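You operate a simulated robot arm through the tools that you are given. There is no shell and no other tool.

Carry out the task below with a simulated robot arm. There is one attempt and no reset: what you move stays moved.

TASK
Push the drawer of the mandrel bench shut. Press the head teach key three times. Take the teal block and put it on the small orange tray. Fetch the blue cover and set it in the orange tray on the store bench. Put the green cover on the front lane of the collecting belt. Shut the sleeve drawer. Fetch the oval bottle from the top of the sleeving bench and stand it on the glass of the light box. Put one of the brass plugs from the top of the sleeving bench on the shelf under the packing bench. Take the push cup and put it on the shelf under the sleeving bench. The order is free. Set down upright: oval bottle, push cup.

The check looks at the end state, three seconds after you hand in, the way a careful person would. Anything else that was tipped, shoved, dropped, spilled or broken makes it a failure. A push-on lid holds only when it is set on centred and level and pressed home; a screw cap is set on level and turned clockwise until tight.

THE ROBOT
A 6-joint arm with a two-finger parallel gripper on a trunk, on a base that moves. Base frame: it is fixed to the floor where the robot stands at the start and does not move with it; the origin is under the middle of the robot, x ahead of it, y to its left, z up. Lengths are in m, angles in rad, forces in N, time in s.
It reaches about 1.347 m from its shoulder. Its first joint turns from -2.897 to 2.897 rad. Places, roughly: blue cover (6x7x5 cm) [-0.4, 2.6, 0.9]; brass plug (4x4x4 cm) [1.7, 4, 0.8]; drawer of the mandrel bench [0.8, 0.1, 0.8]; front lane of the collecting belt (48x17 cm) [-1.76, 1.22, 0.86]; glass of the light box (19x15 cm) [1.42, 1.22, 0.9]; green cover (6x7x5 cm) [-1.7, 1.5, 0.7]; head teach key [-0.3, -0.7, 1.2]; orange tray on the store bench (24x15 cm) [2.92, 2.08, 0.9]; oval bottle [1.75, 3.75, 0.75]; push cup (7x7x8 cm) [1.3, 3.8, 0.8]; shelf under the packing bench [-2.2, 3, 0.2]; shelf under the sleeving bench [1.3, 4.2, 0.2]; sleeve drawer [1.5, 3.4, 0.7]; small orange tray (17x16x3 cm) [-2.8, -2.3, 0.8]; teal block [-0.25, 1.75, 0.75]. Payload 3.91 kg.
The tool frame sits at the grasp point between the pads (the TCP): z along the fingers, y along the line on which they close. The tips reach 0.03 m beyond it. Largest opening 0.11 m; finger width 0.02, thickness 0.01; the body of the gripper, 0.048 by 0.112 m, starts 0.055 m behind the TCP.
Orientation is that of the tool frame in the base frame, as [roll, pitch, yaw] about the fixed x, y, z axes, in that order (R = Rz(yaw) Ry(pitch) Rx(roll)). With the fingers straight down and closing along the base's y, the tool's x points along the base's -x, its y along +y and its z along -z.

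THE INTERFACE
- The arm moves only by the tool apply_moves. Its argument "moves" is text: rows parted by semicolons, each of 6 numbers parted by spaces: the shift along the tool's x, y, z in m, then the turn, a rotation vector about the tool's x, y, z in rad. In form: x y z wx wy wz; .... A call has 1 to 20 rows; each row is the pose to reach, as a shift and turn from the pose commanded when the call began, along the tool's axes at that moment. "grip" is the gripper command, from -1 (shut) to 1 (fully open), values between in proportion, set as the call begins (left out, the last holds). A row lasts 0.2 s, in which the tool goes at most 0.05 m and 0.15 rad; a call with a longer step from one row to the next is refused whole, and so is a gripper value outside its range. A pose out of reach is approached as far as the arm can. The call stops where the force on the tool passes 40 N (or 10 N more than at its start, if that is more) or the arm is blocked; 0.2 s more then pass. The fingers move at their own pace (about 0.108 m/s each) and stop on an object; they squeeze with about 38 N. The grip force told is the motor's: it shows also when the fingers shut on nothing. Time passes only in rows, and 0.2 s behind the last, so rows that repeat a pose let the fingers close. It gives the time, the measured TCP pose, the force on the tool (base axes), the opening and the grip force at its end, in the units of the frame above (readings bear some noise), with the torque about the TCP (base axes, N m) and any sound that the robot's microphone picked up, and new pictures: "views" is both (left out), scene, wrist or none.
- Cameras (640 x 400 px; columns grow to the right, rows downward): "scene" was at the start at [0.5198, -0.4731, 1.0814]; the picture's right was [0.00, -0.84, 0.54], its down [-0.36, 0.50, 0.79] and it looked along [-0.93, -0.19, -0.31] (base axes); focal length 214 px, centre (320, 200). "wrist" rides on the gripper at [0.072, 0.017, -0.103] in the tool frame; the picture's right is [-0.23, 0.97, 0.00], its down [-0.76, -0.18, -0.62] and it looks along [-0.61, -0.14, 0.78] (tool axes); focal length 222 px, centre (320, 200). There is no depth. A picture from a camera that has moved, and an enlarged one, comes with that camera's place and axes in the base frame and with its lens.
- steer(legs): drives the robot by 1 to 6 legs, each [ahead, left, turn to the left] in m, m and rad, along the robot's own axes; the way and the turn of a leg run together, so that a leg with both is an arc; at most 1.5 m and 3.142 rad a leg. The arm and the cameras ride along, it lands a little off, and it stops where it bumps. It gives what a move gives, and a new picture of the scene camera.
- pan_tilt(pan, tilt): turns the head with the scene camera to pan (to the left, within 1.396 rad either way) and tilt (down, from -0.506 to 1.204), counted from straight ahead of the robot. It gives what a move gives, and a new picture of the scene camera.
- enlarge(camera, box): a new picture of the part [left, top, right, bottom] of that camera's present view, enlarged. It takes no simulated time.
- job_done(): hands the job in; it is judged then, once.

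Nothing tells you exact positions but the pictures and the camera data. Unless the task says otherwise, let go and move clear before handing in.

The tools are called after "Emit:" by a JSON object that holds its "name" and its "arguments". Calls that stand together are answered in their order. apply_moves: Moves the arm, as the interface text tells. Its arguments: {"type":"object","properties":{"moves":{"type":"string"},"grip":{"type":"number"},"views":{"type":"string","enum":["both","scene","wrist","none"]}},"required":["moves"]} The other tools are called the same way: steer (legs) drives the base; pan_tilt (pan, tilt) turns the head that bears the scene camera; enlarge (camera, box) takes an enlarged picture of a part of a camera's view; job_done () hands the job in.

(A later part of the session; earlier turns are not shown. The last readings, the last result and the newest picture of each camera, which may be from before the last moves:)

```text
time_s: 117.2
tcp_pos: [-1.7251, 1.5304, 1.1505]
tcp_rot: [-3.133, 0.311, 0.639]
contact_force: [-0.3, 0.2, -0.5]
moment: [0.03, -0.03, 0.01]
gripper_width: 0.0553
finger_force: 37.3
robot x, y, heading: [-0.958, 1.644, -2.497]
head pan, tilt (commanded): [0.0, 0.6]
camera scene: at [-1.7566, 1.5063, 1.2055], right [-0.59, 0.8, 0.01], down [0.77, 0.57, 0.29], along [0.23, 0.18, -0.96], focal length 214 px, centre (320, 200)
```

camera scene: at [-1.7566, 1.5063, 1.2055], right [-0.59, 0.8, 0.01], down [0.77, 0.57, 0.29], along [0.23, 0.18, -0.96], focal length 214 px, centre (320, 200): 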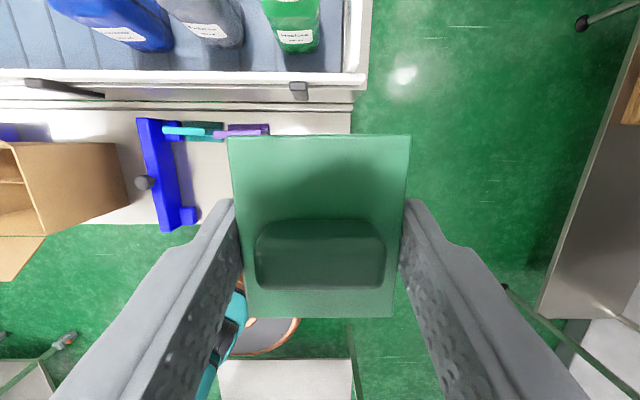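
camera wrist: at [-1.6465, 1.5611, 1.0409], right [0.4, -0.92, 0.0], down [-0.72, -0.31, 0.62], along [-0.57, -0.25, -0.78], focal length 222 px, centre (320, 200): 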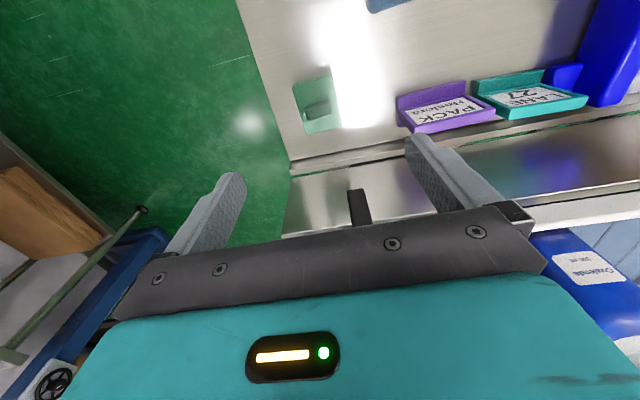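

Now move across over the belt at this height toward the free left end of the front lane.

Emit:
{"name": "apply_moves", "arguments": {"moves": "-0.0206 0.0413 0.0066 0 0 0;-0.0411 0.0826 0.0132 0 0 0;-0.0617 0.1239 0.0198 0 0 0;-0.0822 0.1652 0.0264 0 0 0;-0.1028 0.2065 0.0331 0 0 0;-0.1234 0.2478 0.0397 0 0 0;-0.1439 0.2891 0.0463 0 0 0;-0.1645 0.3304 0.0529 0 0 0;-0.185 0.3717 0.0595 0 0 0;-0.2056 0.413 0.0661 0 0 0", "grip": -1, "views": "scene"}}

Emit:
{"name": "pan_tilt", "arguments": {"pan": -0.8, "tilt": 0.3}}

```text
time_s: 119.4
tcp_pos: [-1.653, 1.0706, 1.1484]
tcp_rot: [-3.133, 0.311, 0.64]
contact_force: [0.4, 1.0, 0.4]
moment: [-0.03, 0.01, 0.01]
gripper_width: 0.0551
finger_force: 38.3
robot x, y, heading: [-0.9554, 1.6436, -2.506]
head pan, tilt (commanded): [0.0, 0.6]
camera scene: at [-1.6839, 1.0464, 1.2032], right [-0.59, 0.8, 0.01], down [0.77, 0.57, 0.28], along [0.22, 0.18, -0.96], focal length 214 px, centre (320, 200)
```

scene: 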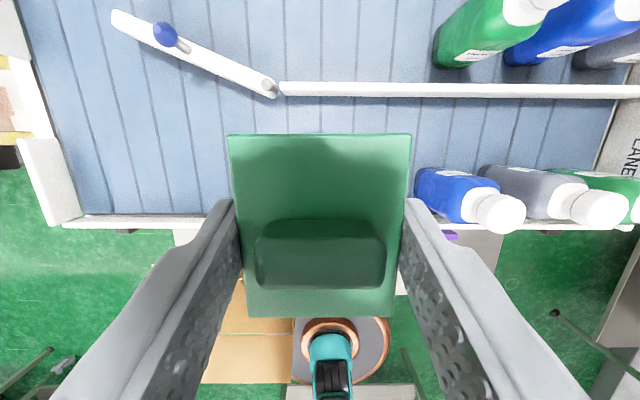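

```text
time_s: 120.5
tcp_pos: [-1.6516, 1.0686, 1.1474]
tcp_rot: [-3.134, 0.31, 0.641]
contact_force: [-0.5, 0.1, -0.7]
moment: [0.03, 0.0, 0.03]
gripper_width: 0.0551
finger_force: 37.9
robot x, y, heading: [-0.9542, 1.6462, -2.504]
head pan, tilt (commanded): [-0.799, 0.3]
camera scene: at [-1.7386, 1.0882, 1.2338], right [-0.24, 0.69, 0.69], down [0.91, 0.41, -0.1], along [-0.35, 0.6, -0.72], focal length 214 px, centre (320, 200)
```

scene: 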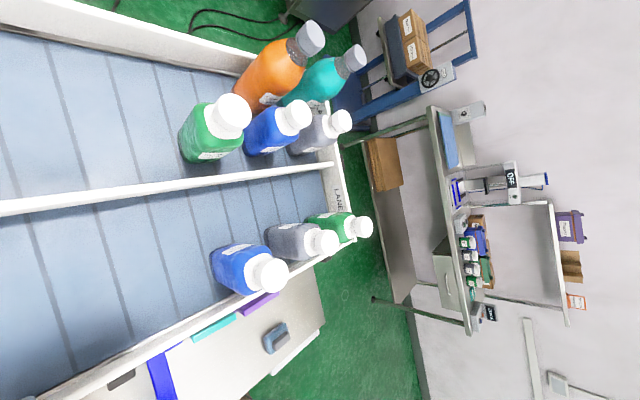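

The lane centre comes out at about (-1.77, 1.22), matching the hint; there's ample room, so I'll shift 4 cm toward the bottles and lower to just above the belt.

Emit:
{"name": "pan_tilt", "arguments": {"pan": 0.0, "tilt": 0.6}}

Emit:
{"name": "apply_moves", "arguments": {"moves": "0 -0.04 0 0 0 0;0.0144 -0.04 0.0447 0 0 0;0.0288 -0.04 0.0895 0 0 0;0.0431 -0.04 0.1342 0 0 0;0.0575 -0.04 0.179 0 0 0;0.0719 -0.04 0.2237 0 0 0", "grip": -1, "views": "scene"}}

```text
time_s: 121.7
tcp_pos: [-1.6516, 1.07, 1.1475]
tcp_rot: [-3.133, 0.311, 0.639]
contact_force: [-0.3, 0.3, -0.5]
moment: [0.01, 0.0, 0.0]
gripper_width: 0.0552
finger_force: 37.9
robot x, y, heading: [-0.957, 1.6426, -2.503]
head pan, tilt (commanded): [0.0, 0.6]
camera scene: at [-1.6837, 1.046, 1.2027], right [-0.59, 0.8, 0.01], down [0.77, 0.57, 0.28], along [0.22, 0.18, -0.96], focal length 214 px, centre (320, 200)
```

scene: 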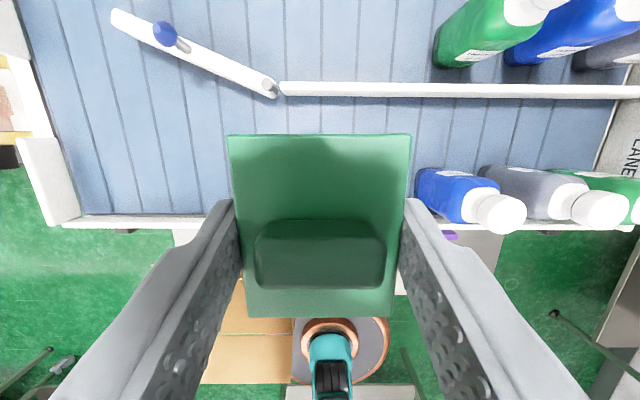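

```text
time_s: 123.1
tcp_pos: [-1.6762, 1.1025, 0.9126]
tcp_rot: [-3.132, 0.314, 0.639]
contact_force: [-0.8, 0.3, -0.6]
moment: [-0.02, -0.03, -0.02]
gripper_width: 0.055
finger_force: 37.9
robot x, y, heading: [-0.9552, 1.6437, -2.504]
head pan, tilt (commanded): [0.0, 0.6]
camera scene: at [-1.7079, 1.079, 0.9672], right [-0.59, 0.8, 0.01], down [0.77, 0.57, 0.28], along [0.22, 0.18, -0.96], focal length 214 px, centre (320, 200)
```

scene: 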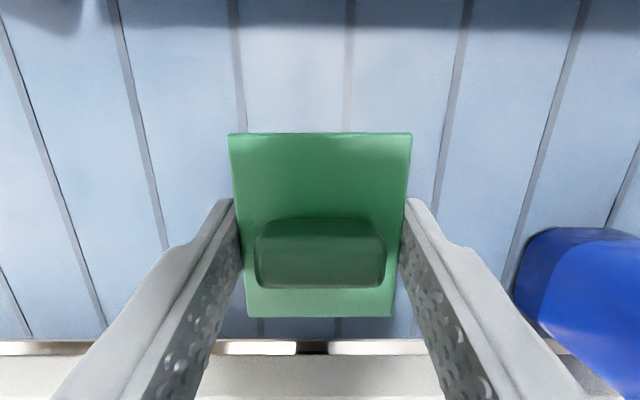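

Clear on all sides. Lowering the last couple of centimetres in small steps until it touches.

Emit:
{"name": "apply_moves", "arguments": {"moves": "0.0015 0 0.0048 0 0 0;0.0031 0 0.0095 0 0 0;0.004 0 0.0124 0 0 0;0.0046 0 0.0143 0 0 0;0.0052 0 0.0162 0 0 0", "grip": -1, "views": "scene"}}

```text
time_s: 124.3
tcp_pos: [-1.6768, 1.1027, 0.8943]
tcp_rot: [-3.134, 0.311, 0.642]
contact_force: [0.8, -0.1, -0.5]
moment: [0.01, 0.0, 0.0]
gripper_width: 0.0552
finger_force: 38.1
robot x, y, heading: [-0.9529, 1.6443, -2.503]
head pan, tilt (commanded): [0.0, 0.6]
camera scene: at [-1.7086, 1.0791, 0.9501], right [-0.59, 0.8, 0.01], down [0.77, 0.57, 0.28], along [0.22, 0.18, -0.96], focal length 214 px, centre (320, 200)
```

scene: 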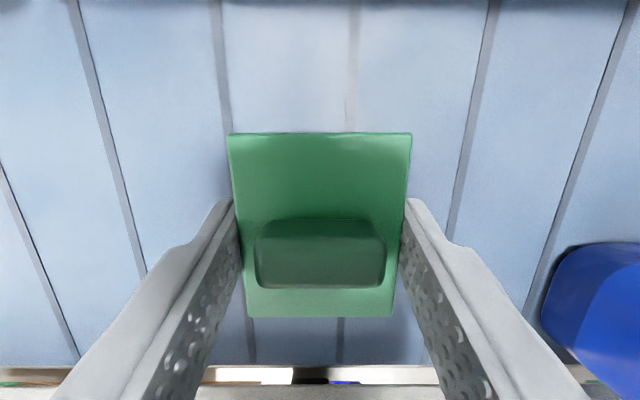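

No contact yet; continuing gently.

Emit:
{"name": "apply_moves", "arguments": {"moves": "0.0009 0 0.0029 0 0 0;0.0018 0 0.0057 0 0 0;0.0028 0 0.0086 0 0 0;0.0037 0 0.0114 0 0 0;0.0046 0 0.0143 0 0 0", "grip": -1, "views": "scene"}}

```text
time_s: 125.2
tcp_pos: [-1.6776, 1.1028, 0.8895]
tcp_rot: [-3.131, 0.319, 0.639]
contact_force: [1.2, 2.3, 9.3]
moment: [0.15, -0.25, 0.01]
gripper_width: 0.0554
finger_force: 37.6
robot x, y, heading: [-0.9543, 1.644, -2.5]
head pan, tilt (commanded): [0.0, 0.6]
stopped in row 4: the force on the tool passed its limit at 45 N (the readings are from after the stop); the commanded pose is now the measured one
camera scene: at [-1.7083, 1.0794, 0.9455], right [-0.59, 0.8, 0.01], down [0.77, 0.57, 0.28], along [0.22, 0.17, -0.96], focal length 214 px, centre (320, 200)
```

scene: 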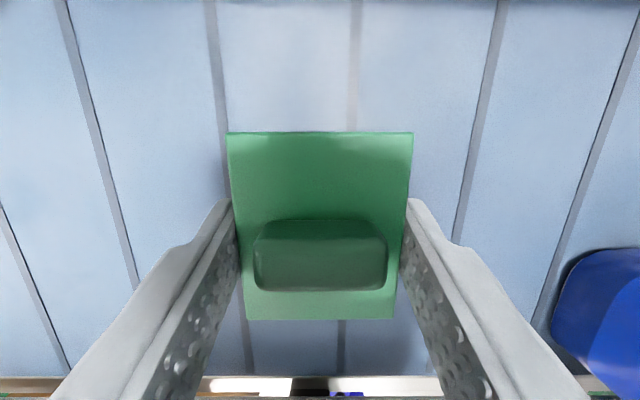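

Contact with the belt. Release with a partial opening, then lift away.

Emit:
{"name": "apply_moves", "arguments": {"moves": "0 0 0 0 0 0;0 0 0 0 0 0;0 0 0 0 0 0", "grip": 0.5, "views": "scene"}}

Emit:
{"name": "apply_moves", "arguments": {"moves": "-0.0144 0 -0.0447 0 0 0;-0.0288 0 -0.0895 0 0 0;-0.0431 0 -0.1342 0 0 0;-0.0575 0 -0.179 0 0 0;-0.0719 0 -0.2237 0 0 0;-0.0863 0 -0.2684 0 0 0", "grip": 0.5, "views": "scene"}}

```text
time_s: 126.0
tcp_pos: [-1.6778, 1.1028, 0.8901]
tcp_rot: [-3.133, 0.32, 0.638]
contact_force: [-9.1, 9.3, 16.8]
moment: [-0.21, -0.14, -0.09]
gripper_width: 0.076
finger_force: 0.0
robot x, y, heading: [-0.9534, 1.6439, -2.503]
head pan, tilt (commanded): [0.0, 0.6]
camera scene: at [-1.7091, 1.0803, 0.9455], right [-0.59, 0.8, 0.01], down [0.77, 0.57, 0.28], along [0.22, 0.17, -0.96], focal length 214 px, centre (320, 200)
```

scene: 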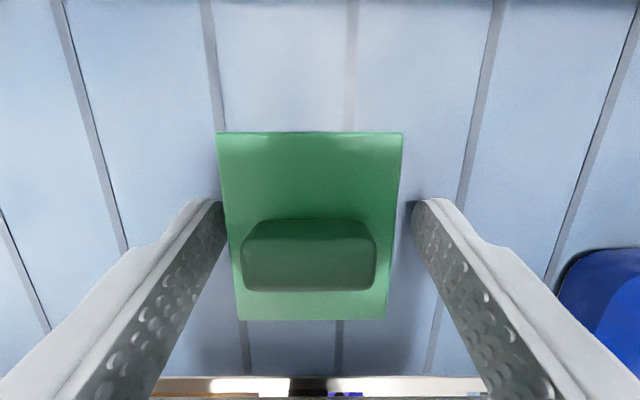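

```text
time_s: 127.4
tcp_pos: [-1.6737, 1.101, 1.1715]
tcp_rot: [-3.133, 0.316, 0.639]
contact_force: [-0.3, 0.5, -0.6]
moment: [-0.02, 0.01, 0.01]
gripper_width: 0.0826
finger_force: 0.1
robot x, y, heading: [-0.9532, 1.6497, -2.501]
head pan, tilt (commanded): [0.0, 0.6]
camera scene: at [-1.7056, 1.0783, 1.2268], right [-0.59, 0.8, 0.01], down [0.77, 0.57, 0.28], along [0.22, 0.17, -0.96], focal length 214 px, centre (320, 200)
```

scene: 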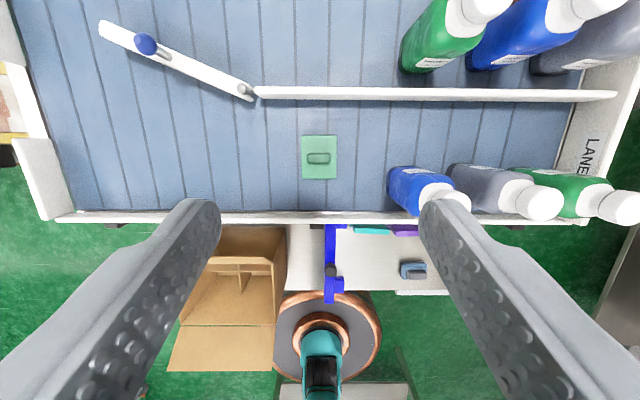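

The green cover is lying in the front lane, clear of rails and bottles. Now I'll tuck the arm back in level.

Emit:
{"name": "apply_moves", "arguments": {"moves": "0.02 0 -0.04 0 0 0;0.055 -0.0007 -0.064 0 -0.1046 0;0.09 -0.0014 -0.088 0 -0.2091 0;0.125 -0.0021 -0.112 0 -0.3137 0;0.16 -0.0028 -0.136 0 -0.4183 0;0.195 -0.0035 -0.16 0 -0.5228 0;0.23 -0.0042 -0.184 0 -0.6274 0;0.265 -0.0049 -0.208 0 -0.732 0;0.3 -0.0056 -0.232 0 -0.8365 0;0.335 -0.0063 -0.256 0 -0.9411 0;0.37 -0.007 -0.28 0 -1.0457 0;0.4 -0.0077 -0.304 0 -1.1502 0;0.4194 -0.0077 -0.3265 0 -1.2548 0", "grip": 0, "views": "none"}}

Emit:
{"name": "pan_tilt", "arguments": {"pan": -1.3, "tilt": 0.4}}

```text
time_s: 130.2
tcp_pos: [-1.2772, 1.4055, 1.3496]
tcp_rot: [-1.314, 1.56, 2.466]
contact_force: [-0.1, -1.1, 0.2]
moment: [0.03, 0.0, 0.01]
gripper_width: 0.0551
finger_force: 0.1
robot x, y, heading: [-0.9567, 1.6485, -2.505]
head pan, tilt (commanded): [0.0, 0.6]
```

```text
time_s: 131.7
tcp_pos: [-1.2761, 1.4042, 1.351]
tcp_rot: [-1.364, 1.562, 2.413]
contact_force: [0.0, 0.5, 0.1]
moment: [0.01, 0.0, -0.01]
gripper_width: 0.055
finger_force: 0.1
robot x, y, heading: [-0.9548, 1.6471, -2.5]
head pan, tilt (commanded): [-1.3, 0.4]
camera scene: at [-1.2444, 1.5395, 1.4222], right [0.62, 0.79, 0.0], down [0.3, -0.23, -0.92], along [-0.73, 0.57, -0.38], focal length 214 px, centre (320, 200)
```

scene: 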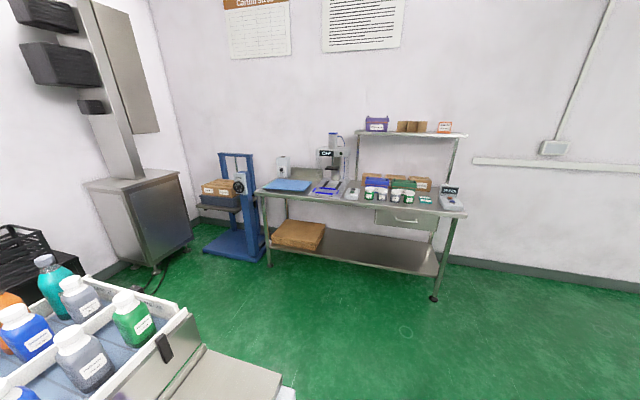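

Next is the blue cover at the far right of the centre table. I'll drive around the table's near end into the space on its right side, keeping the heading so that I finish facing the table.

Emit:
{"name": "steer", "arguments": {"legs": [[-0.126, 0.769, 0], [-1.0, 0, 0]]}}

Emit:
{"name": "pan_tilt", "arguments": {"pan": -1.39, "tilt": 0.5}}

```text
time_s: 140.7
tcp_pos: [0.0951, 1.4592, 1.3499]
tcp_rot: [-1.3, 1.562, 2.472]
contact_force: [-0.3, 0.3, 0.2]
moment: [0.0, -0.02, -0.03]
gripper_width: 0.0551
finger_force: 0.0
robot x, y, heading: [0.4162, 1.6951, -2.513]
head pan, tilt (commanded): [-1.3, 0.4]
camera scene: at [0.1273, 1.5933, 1.4222], right [0.62, 0.79, 0.0], down [0.3, -0.24, -0.92], along [-0.73, 0.57, -0.38], focal length 214 px, centre (320, 200)
```

scene: 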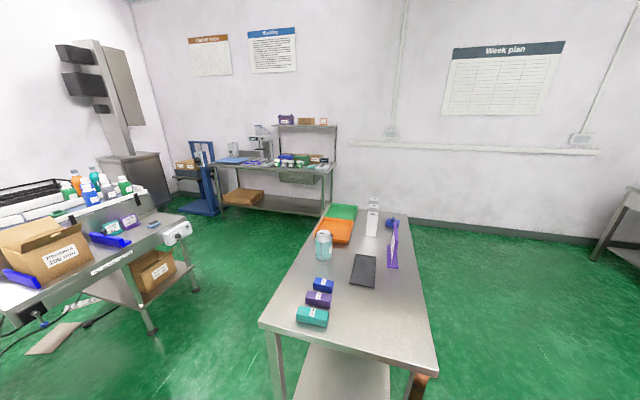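

```text
time_s: 141.4
tcp_pos: [0.0942, 1.458, 1.3508]
tcp_rot: [-1.319, 1.561, 2.457]
contact_force: [0.1, 0.0, 0.1]
moment: [-0.01, 0.0, 0.03]
gripper_width: 0.0549
finger_force: 0.0
robot x, y, heading: [0.4146, 1.6988, -2.51]
head pan, tilt (commanded): [-1.389, 0.499]
camera scene: at [0.1337, 1.5984, 1.4131], right [0.69, 0.73, 0.0], down [0.34, -0.32, -0.88], along [-0.64, 0.61, -0.47], focal length 214 px, centre (320, 200)
```

scene: 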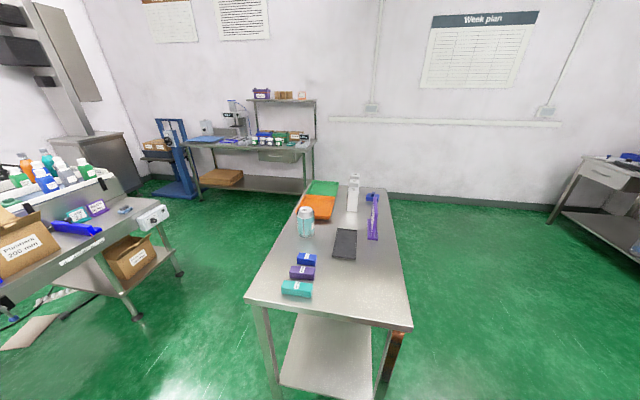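

The route is clear. Continue around to the right side of the table.

Emit:
{"name": "steer", "arguments": {"legs": [[-0.459, -0.212, 0], [0.0, -0.95, 0]]}}

Emit:
{"name": "pan_tilt", "arguments": {"pan": 0.0, "tilt": 0.8}}

```text
time_s: 148.9
tcp_pos: [-0.2227, 2.6677, 1.3498]
tcp_rot: [-1.308, 1.56, 2.465]
contact_force: [-0.3, 0.3, 0.3]
moment: [-0.02, 0.02, 0.0]
gripper_width: 0.0549
finger_force: 0.0
robot x, y, heading: [0.0996, 2.9052, -2.505]
head pan, tilt (commanded): [-1.389, 0.499]
camera scene: at [-0.1849, 2.807, 1.413], right [0.69, 0.73, 0.0], down [0.34, -0.32, -0.88], along [-0.64, 0.6, -0.47], focal length 214 px, centre (320, 200)
```

scene: 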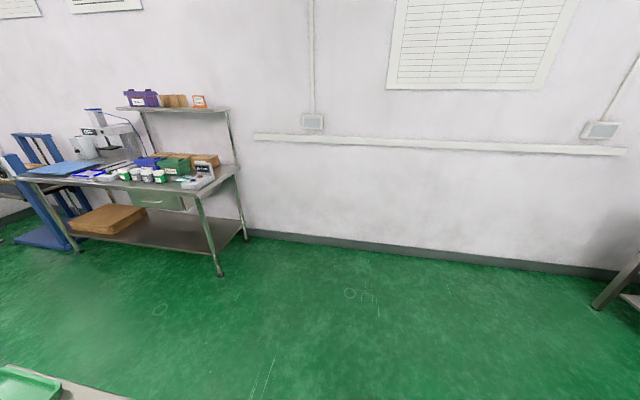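

```text
time_s: 150.4
tcp_pos: [-0.2239, 2.6676, 1.35]
tcp_rot: [-1.313, 1.561, 2.461]
contact_force: [0.9, 0.1, -0.5]
moment: [0.0, 0.0, 0.01]
gripper_width: 0.0551
finger_force: 0.0
robot x, y, heading: [0.0985, 2.9067, -2.504]
head pan, tilt (commanded): [0.0, 0.799]
camera scene: at [-0.184, 2.697, 1.3865], right [-0.59, 0.81, 0.01], down [0.57, 0.43, -0.7], along [-0.57, -0.41, -0.72], focal length 214 px, centre (320, 200)
```

scene: 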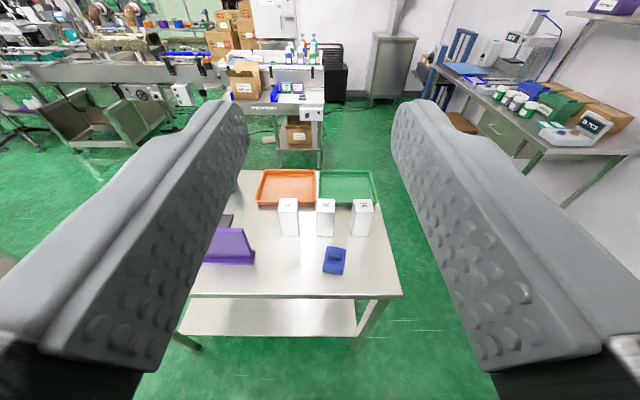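

The blue cover is at about (-0.45, 2.555), with silver boxes just behind it. I'll bring the hand over it, pointing down but leaning back toward me so the camera head clears the silver boxes.

Emit:
{"name": "apply_moves", "arguments": {"moves": "0.017 -0.0042 0.0246 0 0.1271 0;0.044 -0.0084 0.0493 0 0.2542 0;0.071 -0.0127 0.0739 0 0.3812 0;0.1 -0.0169 0.0985 0 0.5083 0;0.128 -0.0211 0.1232 0 0.6354 0;0.156 -0.0253 0.1478 0 0.7625 0;0.185 -0.0295 0.1724 0 0.8896 0;0.213 -0.0338 0.197 0 1.0166 0;0.242 -0.038 0.2217 0 1.1437 0;0.27 -0.0422 0.2463 0 1.2708 0", "grip": 1, "views": "none"}}

Emit:
{"name": "pan_tilt", "arguments": {"pan": 0.0, "tilt": 0.6}}

```text
time_s: 152.6
tcp_pos: [-0.4493, 2.5586, 1.0808]
tcp_rot: [-3.134, 0.301, 0.634]
contact_force: [1.0, 1.6, 0.7]
moment: [-0.05, 0.07, 0.0]
gripper_width: 0.11
finger_force: 0.1
robot x, y, heading: [0.0949, 2.9089, -2.51]
head pan, tilt (commanded): [0.0, 0.799]
```

```text
time_s: 153.4
tcp_pos: [-0.4497, 2.5576, 1.0798]
tcp_rot: [-3.133, 0.302, 0.636]
contact_force: [0.0, -0.3, -0.8]
moment: [0.0, 0.0, 0.01]
gripper_width: 0.1101
finger_force: 0.1
robot x, y, heading: [0.0984, 2.9054, -2.504]
head pan, tilt (commanded): [0.0, 0.6]
camera scene: at [-0.4814, 2.5343, 1.1353], right [-0.59, 0.81, 0.01], down [0.77, 0.56, 0.29], along [0.23, 0.18, -0.96], focal length 214 px, centre (320, 200)
```

scene: 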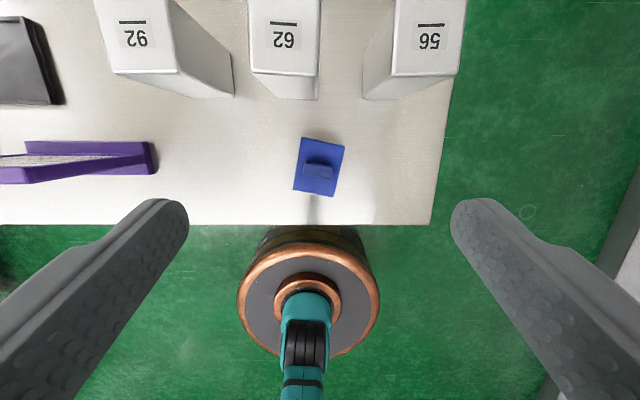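

The cover sits right under the hand, turned about 0.19 rad. I'll turn the fingers to match and descend partway.

Emit:
{"name": "apply_moves", "arguments": {"moves": "0.0118 0 0.0382 0.0187 0 0.0605;0.0236 0 0.0764 0.0374 0 0.121;0.0355 0 0.1146 0.056 0 0.1815;0.0473 0 0.1528 0.056 0 0.1815", "grip": 1, "views": "scene"}}

```text
time_s: 154.4
tcp_pos: [-0.45, 2.5581, 0.921]
tcp_rot: [-3.132, 0.301, 0.444]
contact_force: [0.0, 0.1, 0.0]
moment: [-0.03, -0.01, -0.02]
gripper_width: 0.11
finger_force: 0.0
robot x, y, heading: [0.1001, 2.9084, -2.511]
head pan, tilt (commanded): [0.0, 0.6]
camera scene: at [-0.4866, 2.5407, 0.9766], right [-0.43, 0.9, 0.01], down [0.87, 0.41, 0.29], along [0.26, 0.13, -0.96], focal length 214 px, centre (320, 200)
```

scene: 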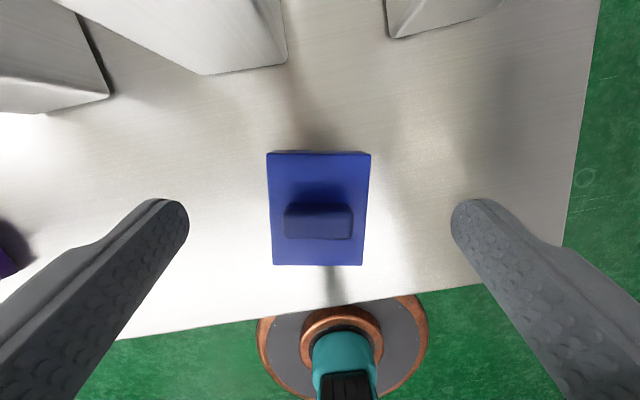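

Well aligned. Descending to table level with small final steps.

Emit:
{"name": "apply_moves", "arguments": {"moves": "0.0059 0 0.0191 0 0 0;0.0103 0 0.0334 0 0 0;0.0118 0 0.0382 0 0 0;0.013 0 0.042 0 0 0", "grip": 1, "views": "scene"}}

```text
time_s: 155.4
tcp_pos: [-0.4497, 2.5585, 0.8761]
tcp_rot: [-3.134, 0.304, 0.445]
contact_force: [0.7, 0.1, 0.8]
moment: [-0.01, 0.0, 0.04]
gripper_width: 0.1101
finger_force: 0.0
robot x, y, heading: [0.1009, 2.9044, -2.506]
head pan, tilt (commanded): [0.0, 0.6]
camera scene: at [-0.4867, 2.5413, 0.9317], right [-0.43, 0.9, 0.01], down [0.86, 0.41, 0.29], along [0.26, 0.13, -0.96], focal length 214 px, centre (320, 200)
```

scene: 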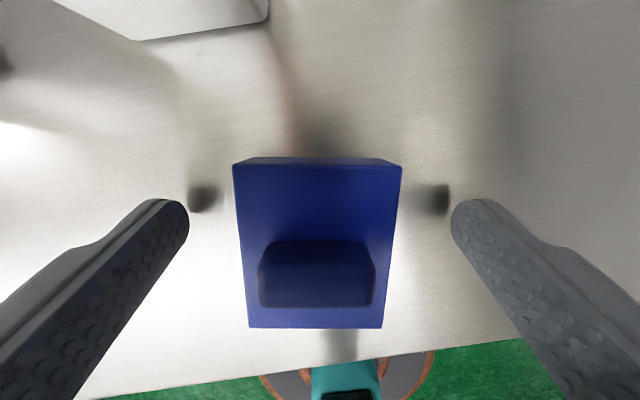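

The tips are just above the table on both sides of the cover. Closing.

Emit:
{"name": "apply_moves", "arguments": {"moves": "0.0006 0 0.0019 0 0 0;0.0006 0 0.0019 0 0 0;0.0006 0 0.0019 0 0 0;0.0006 0 0.0019 0 0 0", "grip": -1, "views": "scene"}}

```text
time_s: 156.4
tcp_pos: [-0.4512, 2.5583, 0.875]
tcp_rot: [-3.134, 0.303, 0.445]
contact_force: [0.5, 0.3, 0.9]
moment: [-0.05, -0.06, -0.02]
gripper_width: 0.055
finger_force: 38.2
robot x, y, heading: [0.0994, 2.9087, -2.505]
head pan, tilt (commanded): [0.0, 0.6]
camera scene: at [-0.4867, 2.541, 0.9299], right [-0.43, 0.9, 0.01], down [0.86, 0.41, 0.29], along [0.26, 0.13, -0.96], focal length 214 px, centre (320, 200)
```

scene: 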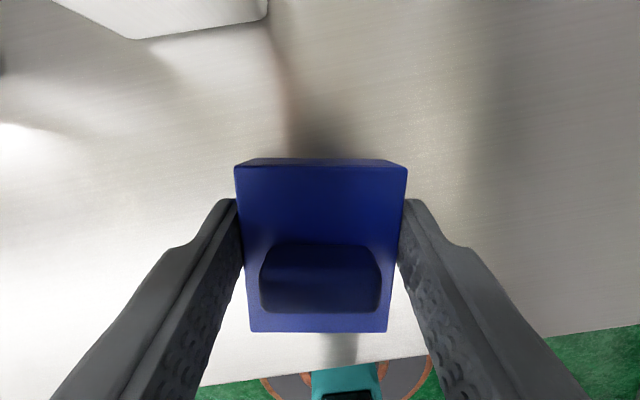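

The blue cover is gripped. Lifting it clear and drawing it back toward the robot.

Emit:
{"name": "apply_moves", "arguments": {"moves": "-0.0133 0 -0.043 0 0 0;-0.0266 0 -0.086 0 0 0;-0.0399 0 -0.129 0 0 0;-0.0532 0 -0.172 0 0 0;-0.0665 0 -0.215 0 0 0;-0.0798 0 -0.258 0 0 0;-0.0931 0 -0.301 0 0 0;-0.0549 0 -0.3128 0 0 0;-0.0167 0 -0.3246 0 0 0;0.0215 0 -0.3364 0 0 0;0.0597 0 -0.3482 0 0 0", "grip": -1, "views": "scene"}}

Emit:
{"name": "pan_tilt", "arguments": {"pan": 0.0, "tilt": 1.2}}

Emit:
{"name": "pan_tilt", "arguments": {"pan": 1.39, "tilt": 0.3}}

```text
time_s: 158.8
tcp_pos: [-0.3046, 2.6247, 1.1875]
tcp_rot: [-3.133, 0.301, 0.446]
contact_force: [0.4, -0.2, -1.3]
moment: [0.04, -0.04, -0.04]
gripper_width: 0.0552
finger_force: 38.4
robot x, y, heading: [0.0952, 2.9072, -2.504]
head pan, tilt (commanded): [0.0, 0.6]
camera scene: at [-0.3404, 2.6077, 1.2434], right [-0.43, 0.9, 0.01], down [0.86, 0.41, 0.29], along [0.26, 0.13, -0.96], focal length 214 px, centre (320, 200)
```

scene: 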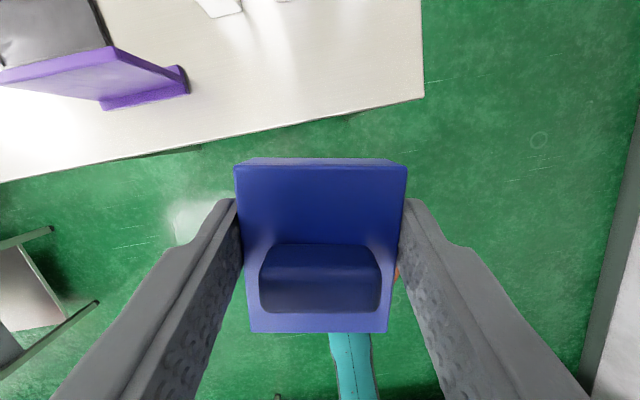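

```text
time_s: 159.8
tcp_pos: [-0.304, 2.626, 1.1886]
tcp_rot: [-3.132, 0.304, 0.446]
contact_force: [-0.4, 0.0, -0.4]
moment: [-0.01, -0.01, 0.03]
gripper_width: 0.0552
finger_force: 38.0
robot x, y, heading: [0.0988, 2.9069, -2.506]
head pan, tilt (commanded): [0.0, 1.201]
camera scene: at [-0.293, 2.6302, 1.2617], right [-0.43, 0.9, 0.01], down [0.57, 0.26, 0.78], along [0.7, 0.34, -0.63], focal length 214 px, centre (320, 200)
```

scene: 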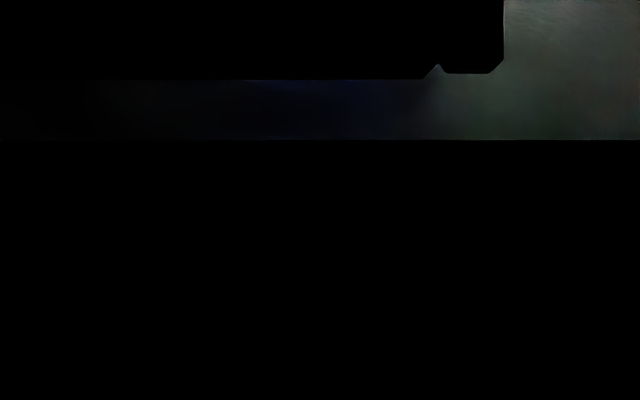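

```text
time_s: 161.3
tcp_pos: [-0.304, 2.6252, 1.189]
tcp_rot: [-3.133, 0.304, 0.446]
contact_force: [0.3, 0.6, -1.6]
moment: [0.02, 0.0, 0.0]
gripper_width: 0.0553
finger_force: 38.6
robot x, y, heading: [0.1038, 2.906, -2.504]
head pan, tilt (commanded): [1.389, 0.3]
camera scene: at [-0.3049, 2.5224, 1.3198], right [-0.35, 0.04, -0.94], down [0.71, 0.66, -0.23], along [0.61, -0.75, -0.26], focal length 214 px, centre (320, 200)
```

scene: 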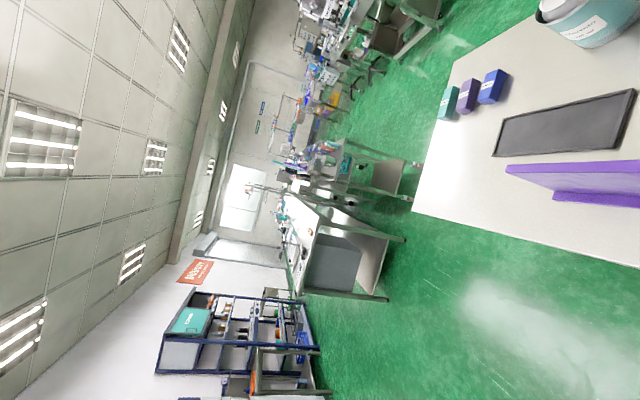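

The floor towards the store bench (past the end of the long bench) is open. I'll turn the base around clockwise so that I face that side, then look along the route.

Emit:
{"name": "steer", "arguments": {"legs": [[0, 0, -3.141]]}}

Emit:
{"name": "pan_tilt", "arguments": {"pan": -1.39, "tilt": 0.0}}

Emit:
{"name": "pan_tilt", "arguments": {"pan": 0.0, "tilt": -0.5}}

```text
time_s: 169.0
tcp_pos: [0.4898, 3.2018, 1.1899]
tcp_rot: [-3.134, 0.304, -2.663]
contact_force: [0.4, -0.1, -0.2]
moment: [0.03, 0.0, 0.02]
gripper_width: 0.0552
finger_force: 38.5
robot x, y, heading: [0.0954, 2.9044, 0.666]
head pan, tilt (commanded): [1.389, 0.3]
camera scene: at [0.4868, 3.3048, 1.3199], right [0.35, -0.03, -0.94], down [-0.69, -0.68, -0.23], along [-0.63, 0.73, -0.26], focal length 214 px, centre (320, 200)
```

scene: 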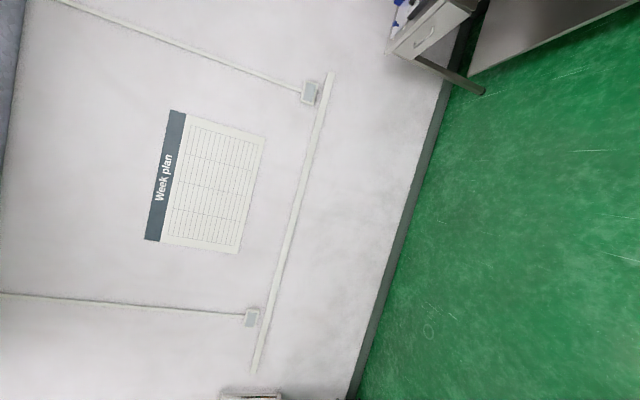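

```text
time_s: 171.4
tcp_pos: [0.4905, 3.2019, 1.1885]
tcp_rot: [-3.133, 0.304, -2.663]
contact_force: [0.0, -0.6, -1.4]
moment: [-0.02, -0.01, 0.0]
gripper_width: 0.0549
finger_force: 38.6
robot x, y, heading: [0.0968, 2.9075, 0.668]
head pan, tilt (commanded): [-1.389, 0.0]
camera scene: at [0.5926, 3.1565, 1.3301], right [-0.18, -0.29, 0.94], down [-0.85, -0.44, -0.3], along [0.5, -0.85, -0.17], focal length 214 px, centre (320, 200)
```

scene: 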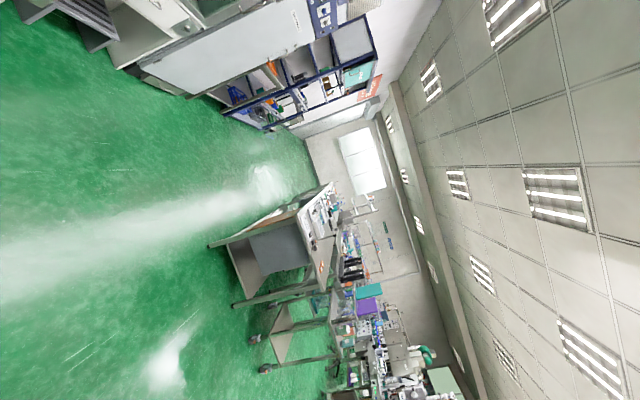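

```text
time_s: 172.9
tcp_pos: [0.4905, 3.2012, 1.1901]
tcp_rot: [-3.133, 0.303, -2.664]
contact_force: [-0.2, -0.4, 0.1]
moment: [-0.02, 0.0, 0.02]
gripper_width: 0.0552
finger_force: 37.6
robot x, y, heading: [0.1022, 2.9063, 0.666]
head pan, tilt (commanded): [0.0, -0.499]
camera scene: at [0.5997, 3.2593, 1.2929], right [0.46, -0.89, 0.01], down [-0.62, -0.32, -0.72], along [0.64, 0.32, -0.69], focal length 214 px, centre (320, 200)
```

scene: 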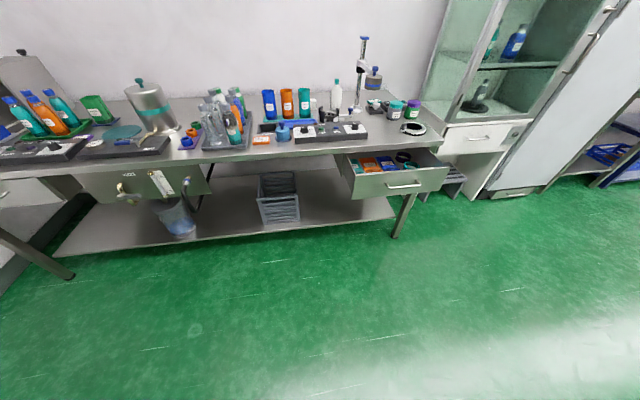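

I can see the whole sleeving bench with its open drawer, and the route to the store bench is clear. Driving there now with the cover.

Emit:
{"name": "steer", "arguments": {"legs": [[0.732, -1.265, 0], [0.2, -0.95, 0]]}}

```text
time_s: 184.8
tcp_pos: [2.5863, 2.0773, 1.1888]
tcp_rot: [-3.133, 0.304, -2.648]
contact_force: [-0.5, -0.3, -0.2]
moment: [0.02, -0.02, 0.02]
gripper_width: 0.0552
finger_force: 37.9
robot x, y, heading: [2.2017, 1.7751, 0.684]
head pan, tilt (commanded): [0.0, -0.499]
camera scene: at [2.696, 2.1374, 1.293], right [0.47, -0.88, 0.01], down [-0.61, -0.33, -0.72], along [0.64, 0.34, -0.69], focal length 214 px, centre (320, 200)
```

scene: 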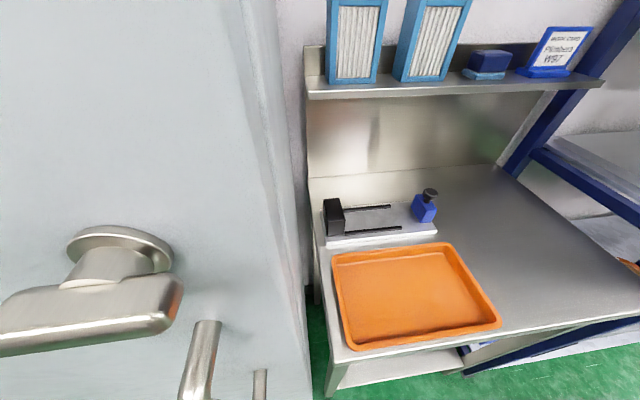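

The orange tray on the store bench is right here at about (2.92, 2.07); a cabinet with handles is just to my left. I'll slide the hand right first, squaring it up to the bench, before going forward.

Emit:
{"name": "apply_moves", "arguments": {"moves": "-0.0052 -0.0396 0.0016 -0.0083 0 -0.0267;-0.0104 -0.0792 0.0033 -0.0166 0 -0.0535;-0.0157 -0.1188 0.0049 -0.0248 0 -0.0802;-0.0209 -0.1584 0.0066 -0.0331 0 -0.107;-0.0261 -0.198 0.0082 -0.0414 0 -0.1337", "grip": -1, "views": "scene"}}

```text
time_s: 186.0
tcp_pos: [2.7043, 1.9156, 1.1902]
tcp_rot: [-3.133, 0.303, -2.504]
contact_force: [0.2, -0.1, 0.3]
moment: [-0.02, -0.04, 0.0]
gripper_width: 0.0548
finger_force: 38.0
robot x, y, heading: [2.2006, 1.7746, 0.687]
head pan, tilt (commanded): [0.0, -0.499]
camera scene: at [2.8042, 1.9907, 1.2948], right [0.59, -0.81, 0.01], down [-0.56, -0.42, -0.72], along [0.58, 0.42, -0.7], focal length 214 px, centre (320, 200)
```

scene: 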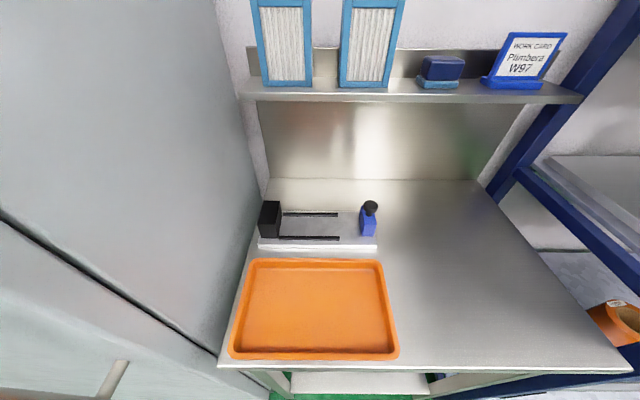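

Tray centre is about (2.913, 2.087), aligned with the hand. Moving forward over it, then down a bit.

Emit:
{"name": "apply_moves", "arguments": {"moves": "-0.0429 -0.0011 0.0135 0 0 0;-0.0859 -0.0021 0.0269 0 0 0;-0.1288 -0.0032 0.0404 0 0 0;-0.1717 -0.0043 0.0538 0 0 0;-0.2147 -0.0053 0.0673 0 0 0;-0.2576 -0.0064 0.0807 0 0 0;-0.2441 -0.0064 0.1236 0 0 0;-0.2307 -0.0064 0.1666 0 0 0;-0.2172 -0.0064 0.2095 0 0 0;-0.2053 -0.0064 0.2477 0 0 0", "grip": -1, "views": "none"}}

Emit:
{"name": "pan_tilt", "arguments": {"pan": 0.0, "tilt": 0.4}}

```text
time_s: 188.2
tcp_pos: [2.9276, 2.0685, 1.0152]
tcp_rot: [-3.133, 0.302, -2.506]
contact_force: [-0.5, -1.1, 0.0]
moment: [0.02, -0.01, -0.03]
gripper_width: 0.055
finger_force: 37.8
robot x, y, heading: [2.2015, 1.7757, 0.683]
head pan, tilt (commanded): [0.0, -0.499]
```

```text
time_s: 189.4
tcp_pos: [2.9284, 2.0694, 1.0162]
tcp_rot: [-3.133, 0.302, -2.507]
contact_force: [0.8, 0.3, -0.6]
moment: [0.01, 0.0, 0.0]
gripper_width: 0.055
finger_force: 37.9
robot x, y, heading: [2.1984, 1.7768, 0.684]
head pan, tilt (commanded): [0.0, 0.4]
camera scene: at [2.9743, 2.105, 1.0719], right [0.59, -0.81, 0.01], down [-0.8, -0.59, 0.1], along [-0.07, -0.06, -1.0], focal length 214 px, centre (320, 200)
```

scene: 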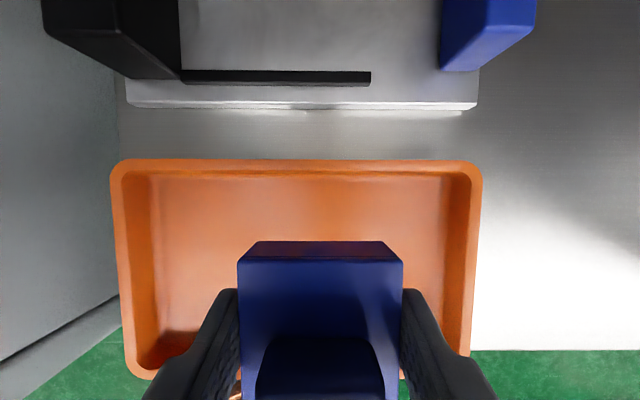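

The cover is over the tray, slightly toward the back-right of its centre; I'll correct 1 cm and lower toward the tray floor.

Emit:
{"name": "apply_moves", "arguments": {"moves": "0.0095 0.003 -0.003 0 0 0;0.0185 0.005 0.0257 0 0 0;0.0244 0.005 0.0448 0 0 0;0.0268 0.005 0.0524 0 0 0;0.0283 0.005 0.0572 0 0 0;0.0298 0.005 0.062 0 0 0", "grip": -1, "views": "scene"}}

```text
time_s: 190.8
tcp_pos: [2.917, 2.0672, 0.9477]
tcp_rot: [-3.133, 0.302, -2.506]
contact_force: [-0.2, 0.8, -1.2]
moment: [0.0, 0.0, -0.03]
gripper_width: 0.0552
finger_force: 38.2
robot x, y, heading: [2.2054, 1.7698, 0.683]
head pan, tilt (commanded): [0.0, 0.4]
camera scene: at [2.9632, 2.1024, 1.0034], right [0.59, -0.81, 0.01], down [-0.8, -0.59, 0.1], along [-0.07, -0.06, -1.0], focal length 214 px, centre (320, 200)
```

scene: 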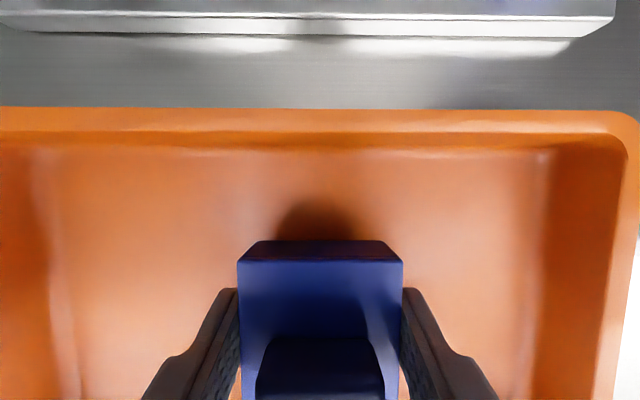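

Still free; the cover is nicely inside the rim. Lowering in 3 mm steps until contact.

Emit:
{"name": "apply_moves", "arguments": {"moves": "0.0009 0 0.0029 0 0 0;0.0018 0 0.0057 0 0 0;0.0027 0 0.0086 0 0 0;0.0036 0 0.0115 0 0 0;0.0045 0 0.0143 0 0 0;0.0053 0 0.0172 0 0 0;0.0062 0 0.0201 0 0 0;0.0071 0 0.0229 0 0 0;0.008 0 0.0258 0 0 0;0.0089 0 0.0287 0 0 0", "grip": -1, "views": "scene"}}

```text
time_s: 192.0
tcp_pos: [2.9173, 2.0672, 0.9366]
tcp_rot: [-3.131, 0.308, -2.506]
contact_force: [1.2, 0.6, 7.0]
moment: [0.1, 0.24, 0.0]
gripper_width: 0.0554
finger_force: 38.1
robot x, y, heading: [2.1965, 1.7786, 0.692]
head pan, tilt (commanded): [0.0, 0.4]
stopped in row 6: the force on the tool passed its limit at 45 N (the readings are from after the stop); the commanded pose is now the measured one
camera scene: at [2.9634, 2.1019, 0.9936], right [0.59, -0.81, 0.01], down [-0.8, -0.59, 0.09], along [-0.07, -0.06, -1.0], focal length 214 px, centre (320, 200)
```

scene: 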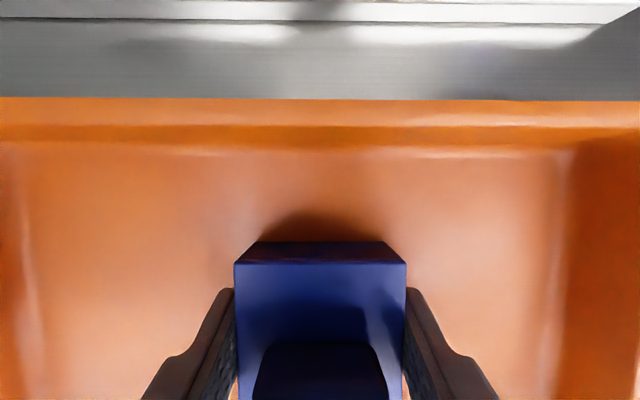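

Contact with the tray floor. Opening partially, then lifting away and checking.

Emit:
{"name": "apply_moves", "arguments": {"moves": "0 0 0 0 0 0;0 0 0 0 0 0;0 0 0 0 0 0", "grip": 0.6, "views": "none"}}

Emit:
{"name": "apply_moves", "arguments": {"moves": "-0.0133 0 -0.043 0 0 0;-0.0266 0 -0.086 0 0 0;-0.0399 0 -0.129 0 0 0;-0.0532 0 -0.172 0 0 0;-0.0665 0 -0.215 0 0 0", "grip": 0.6, "views": "scene"}}

```text
time_s: 192.8
tcp_pos: [2.9176, 2.0651, 0.9374]
tcp_rot: [-3.132, 0.309, -2.507]
contact_force: [4.7, -10.7, 17.6]
moment: [0.24, 0.23, -0.01]
gripper_width: 0.0818
finger_force: 0.0
robot x, y, heading: [2.2004, 1.777, 0.684]
head pan, tilt (commanded): [0.0, 0.4]
```

```text
time_s: 194.0
tcp_pos: [2.914, 2.068, 1.1611]
tcp_rot: [-3.134, 0.308, -2.505]
contact_force: [0.2, -0.9, 0.2]
moment: [0.0, 0.01, 0.0]
gripper_width: 0.0879
finger_force: 0.1
robot x, y, heading: [2.1983, 1.7766, 0.685]
head pan, tilt (commanded): [0.0, 0.4]
camera scene: at [2.9608, 2.1029, 1.2175], right [0.59, -0.81, 0.01], down [-0.8, -0.59, 0.09], along [-0.07, -0.06, -1.0], focal length 214 px, centre (320, 200)
```

scene: 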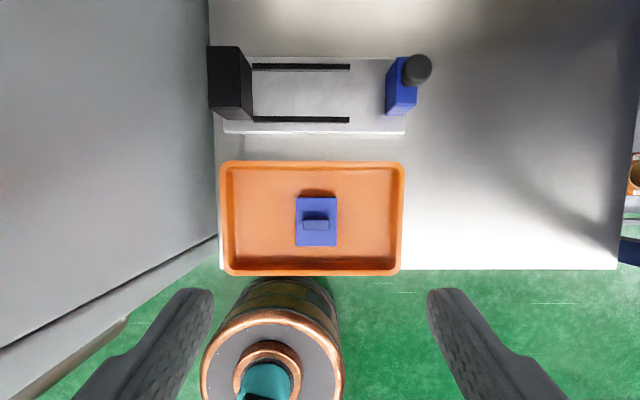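

The blue cover sits in the orange tray. Now I'll retract the hand and drive back to the sleeving bench.

Emit:
{"name": "apply_moves", "arguments": {"moves": "0.0429 0 -0.0135 0 0 0;0.0858 0 -0.027 0 0 0;0.1287 0 -0.0405 0 0 0;0.1716 0 -0.054 0 0 0;0.2144 0 -0.0675 0 0 0;0.2573 0 -0.081 0 0 0;0.3002 0 -0.0945 0 0 0;0.3431 0 -0.108 0 0 0", "grip": 0, "views": "none"}}

Emit:
{"name": "steer", "arguments": {"legs": [[-0.287, 0.91, 0], [0.077, 0.865, -0.05]]}}

```text
time_s: 195.8
tcp_pos: [2.625, 1.8551, 1.1583]
tcp_rot: [-3.135, 0.307, -2.506]
contact_force: [0.3, 0.0, -0.1]
moment: [-0.05, 0.07, 0.0]
gripper_width: 0.055
finger_force: 0.0
robot x, y, heading: [2.1963, 1.779, 0.686]
head pan, tilt (commanded): [0.0, 0.4]
```

```text
time_s: 205.0
tcp_pos: [1.3536, 3.0883, 1.1606]
tcp_rot: [-3.132, 0.309, -2.551]
contact_force: [-0.3, -0.6, 0.0]
moment: [0.0, -0.02, 0.02]
gripper_width: 0.055
finger_force: 0.0
robot x, y, heading: [0.9278, 3.0279, 0.637]
head pan, tilt (commanded): [0.0, 0.4]
camera scene: at [1.4014, 3.1225, 1.2166], right [0.55, -0.83, 0.01], down [-0.83, -0.55, 0.09], along [-0.07, -0.06, -1.0], focal length 214 px, centre (320, 200)
```

scene: 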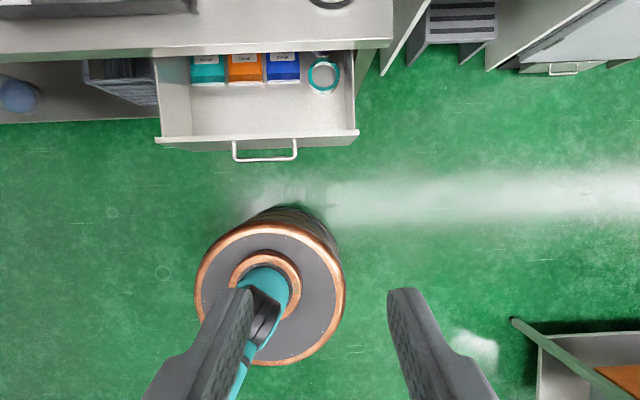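

The open sleeve drawer is straight ahead; its panel runs around (1.41, 3.29) at z≈0.70. I'll back up a little, level the hand, close the fingers and line up to the right of the handle.

Emit:
{"name": "steer", "arguments": {"legs": [[-0.22, 0, 0]]}}

Emit:
{"name": "apply_moves", "arguments": {"moves": "-0.0093 0.001 0.0415 -0.0034 -0.1052 -0.0025;-0.0187 0.0019 0.0829 -0.0068 -0.2103 -0.005;-0.028 0.0029 0.1244 -0.0102 -0.3155 -0.0074;-0.0374 0.0038 0.1659 -0.0135 -0.4207 -0.0099;-0.0467 0.0048 0.2074 -0.0169 -0.5258 -0.0124;-0.0561 0.0058 0.2489 -0.0203 -0.631 -0.0149;-0.0654 0.0067 0.2903 -0.0237 -0.7362 -0.0173;-0.0747 0.0077 0.3318 -0.0271 -0.8413 -0.0198;-0.0841 0.0086 0.3733 -0.0305 -0.9465 -0.0223;-0.0934 0.0096 0.4148 -0.0338 -1.0517 -0.0248;-0.1028 0.0105 0.4562 -0.0372 -1.1568 -0.0272;-0.1121 0.0115 0.4977 -0.0406 -1.262 -0.0297", "grip": -1, "views": "none"}}

Emit:
{"name": "pan_tilt", "arguments": {"pan": 0.0, "tilt": 0.5}}

```text
time_s: 206.7
tcp_pos: [1.1776, 2.9585, 1.1604]
tcp_rot: [-3.134, 0.309, -2.551]
contact_force: [-0.2, 0.3, -1.1]
moment: [0.0, -0.03, 0.0]
gripper_width: 0.0549
finger_force: 0.1
robot x, y, heading: [0.7537, 2.8994, 0.643]
head pan, tilt (commanded): [0.0, 0.4]
camera scene: at [1.2249, 2.9919, 1.2166], right [0.56, -0.83, 0.01], down [-0.83, -0.55, 0.09], along [-0.07, -0.06, -1.0], focal length 214 px, centre (320, 200)
```

scene: 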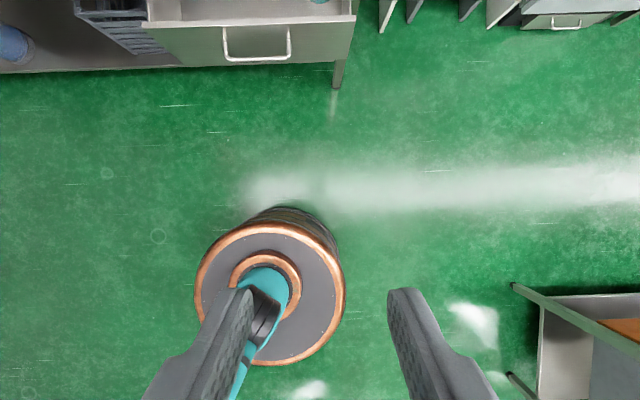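

```text
time_s: 209.3
tcp_pos: [1.3851, 3.109, 0.7194]
tcp_rot: [-1.418, 1.561, -0.782]
contact_force: [0.6, -0.2, -0.8]
moment: [-0.01, 0.05, -0.05]
gripper_width: 0.0001
finger_force: 37.8
robot x, y, heading: [0.7481, 2.8959, 0.64]
head pan, tilt (commanded): [0.0, 0.4]
```

```text
time_s: 209.9
tcp_pos: [1.386, 3.1087, 0.719]
tcp_rot: [-1.733, 1.564, -1.098]
contact_force: [-0.1, -0.1, 0.3]
moment: [0.01, 0.03, 0.03]
gripper_width: 0.0
finger_force: 37.4
robot x, y, heading: [0.7512, 2.8984, 0.642]
head pan, tilt (commanded): [0.0, 0.499]
camera scene: at [1.3546, 3.0862, 0.7822], right [0.59, -0.8, 0.01], down [-0.38, -0.29, -0.88], along [0.71, 0.52, -0.48], focal length 214 px, centre (320, 200)
```

scene: 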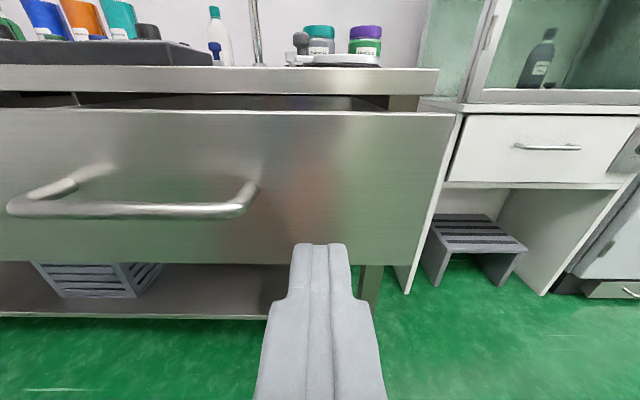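

The panel is ahead with the fingertips right of the handle, at mid-height. Pushing forward.

Emit:
{"name": "apply_moves", "arguments": {"moves": "0 0 0.03 0 0 0;0 0 0.06 0 0 0;0 0 0.08 0 0 0;0 0 0.1 0 0 0;0 0 0.12 0 0 0;0 0 0.14 0 0 0;0 0 0.16 0 0 0;0 0 0.18 0 0 0;0 0 0.2 0 0 0", "grip": -1, "views": "scene"}}

```text
time_s: 211.9
tcp_pos: [1.5482, 3.2273, 0.7202]
tcp_rot: [-1.629, 1.561, -0.994]
contact_force: [0.2, 0.5, 0.5]
moment: [-0.01, 0.03, -0.01]
gripper_width: 0.0001
finger_force: 38.0
robot x, y, heading: [0.7504, 2.8956, 0.646]
head pan, tilt (commanded): [0.0, 0.499]
camera scene: at [1.5164, 3.2048, 0.7826], right [0.59, -0.8, 0.01], down [-0.38, -0.29, -0.88], along [0.71, 0.52, -0.48], focal length 214 px, centre (320, 200)
```

scene: 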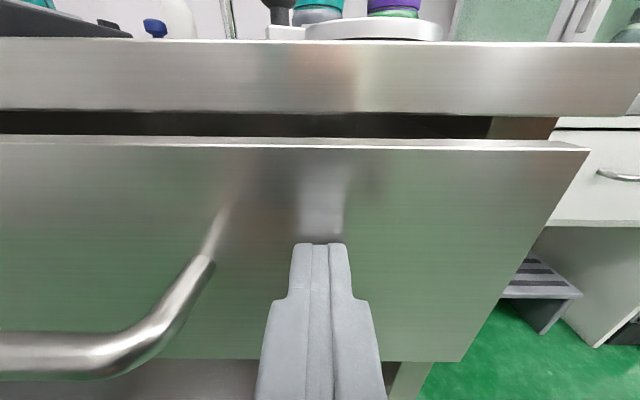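

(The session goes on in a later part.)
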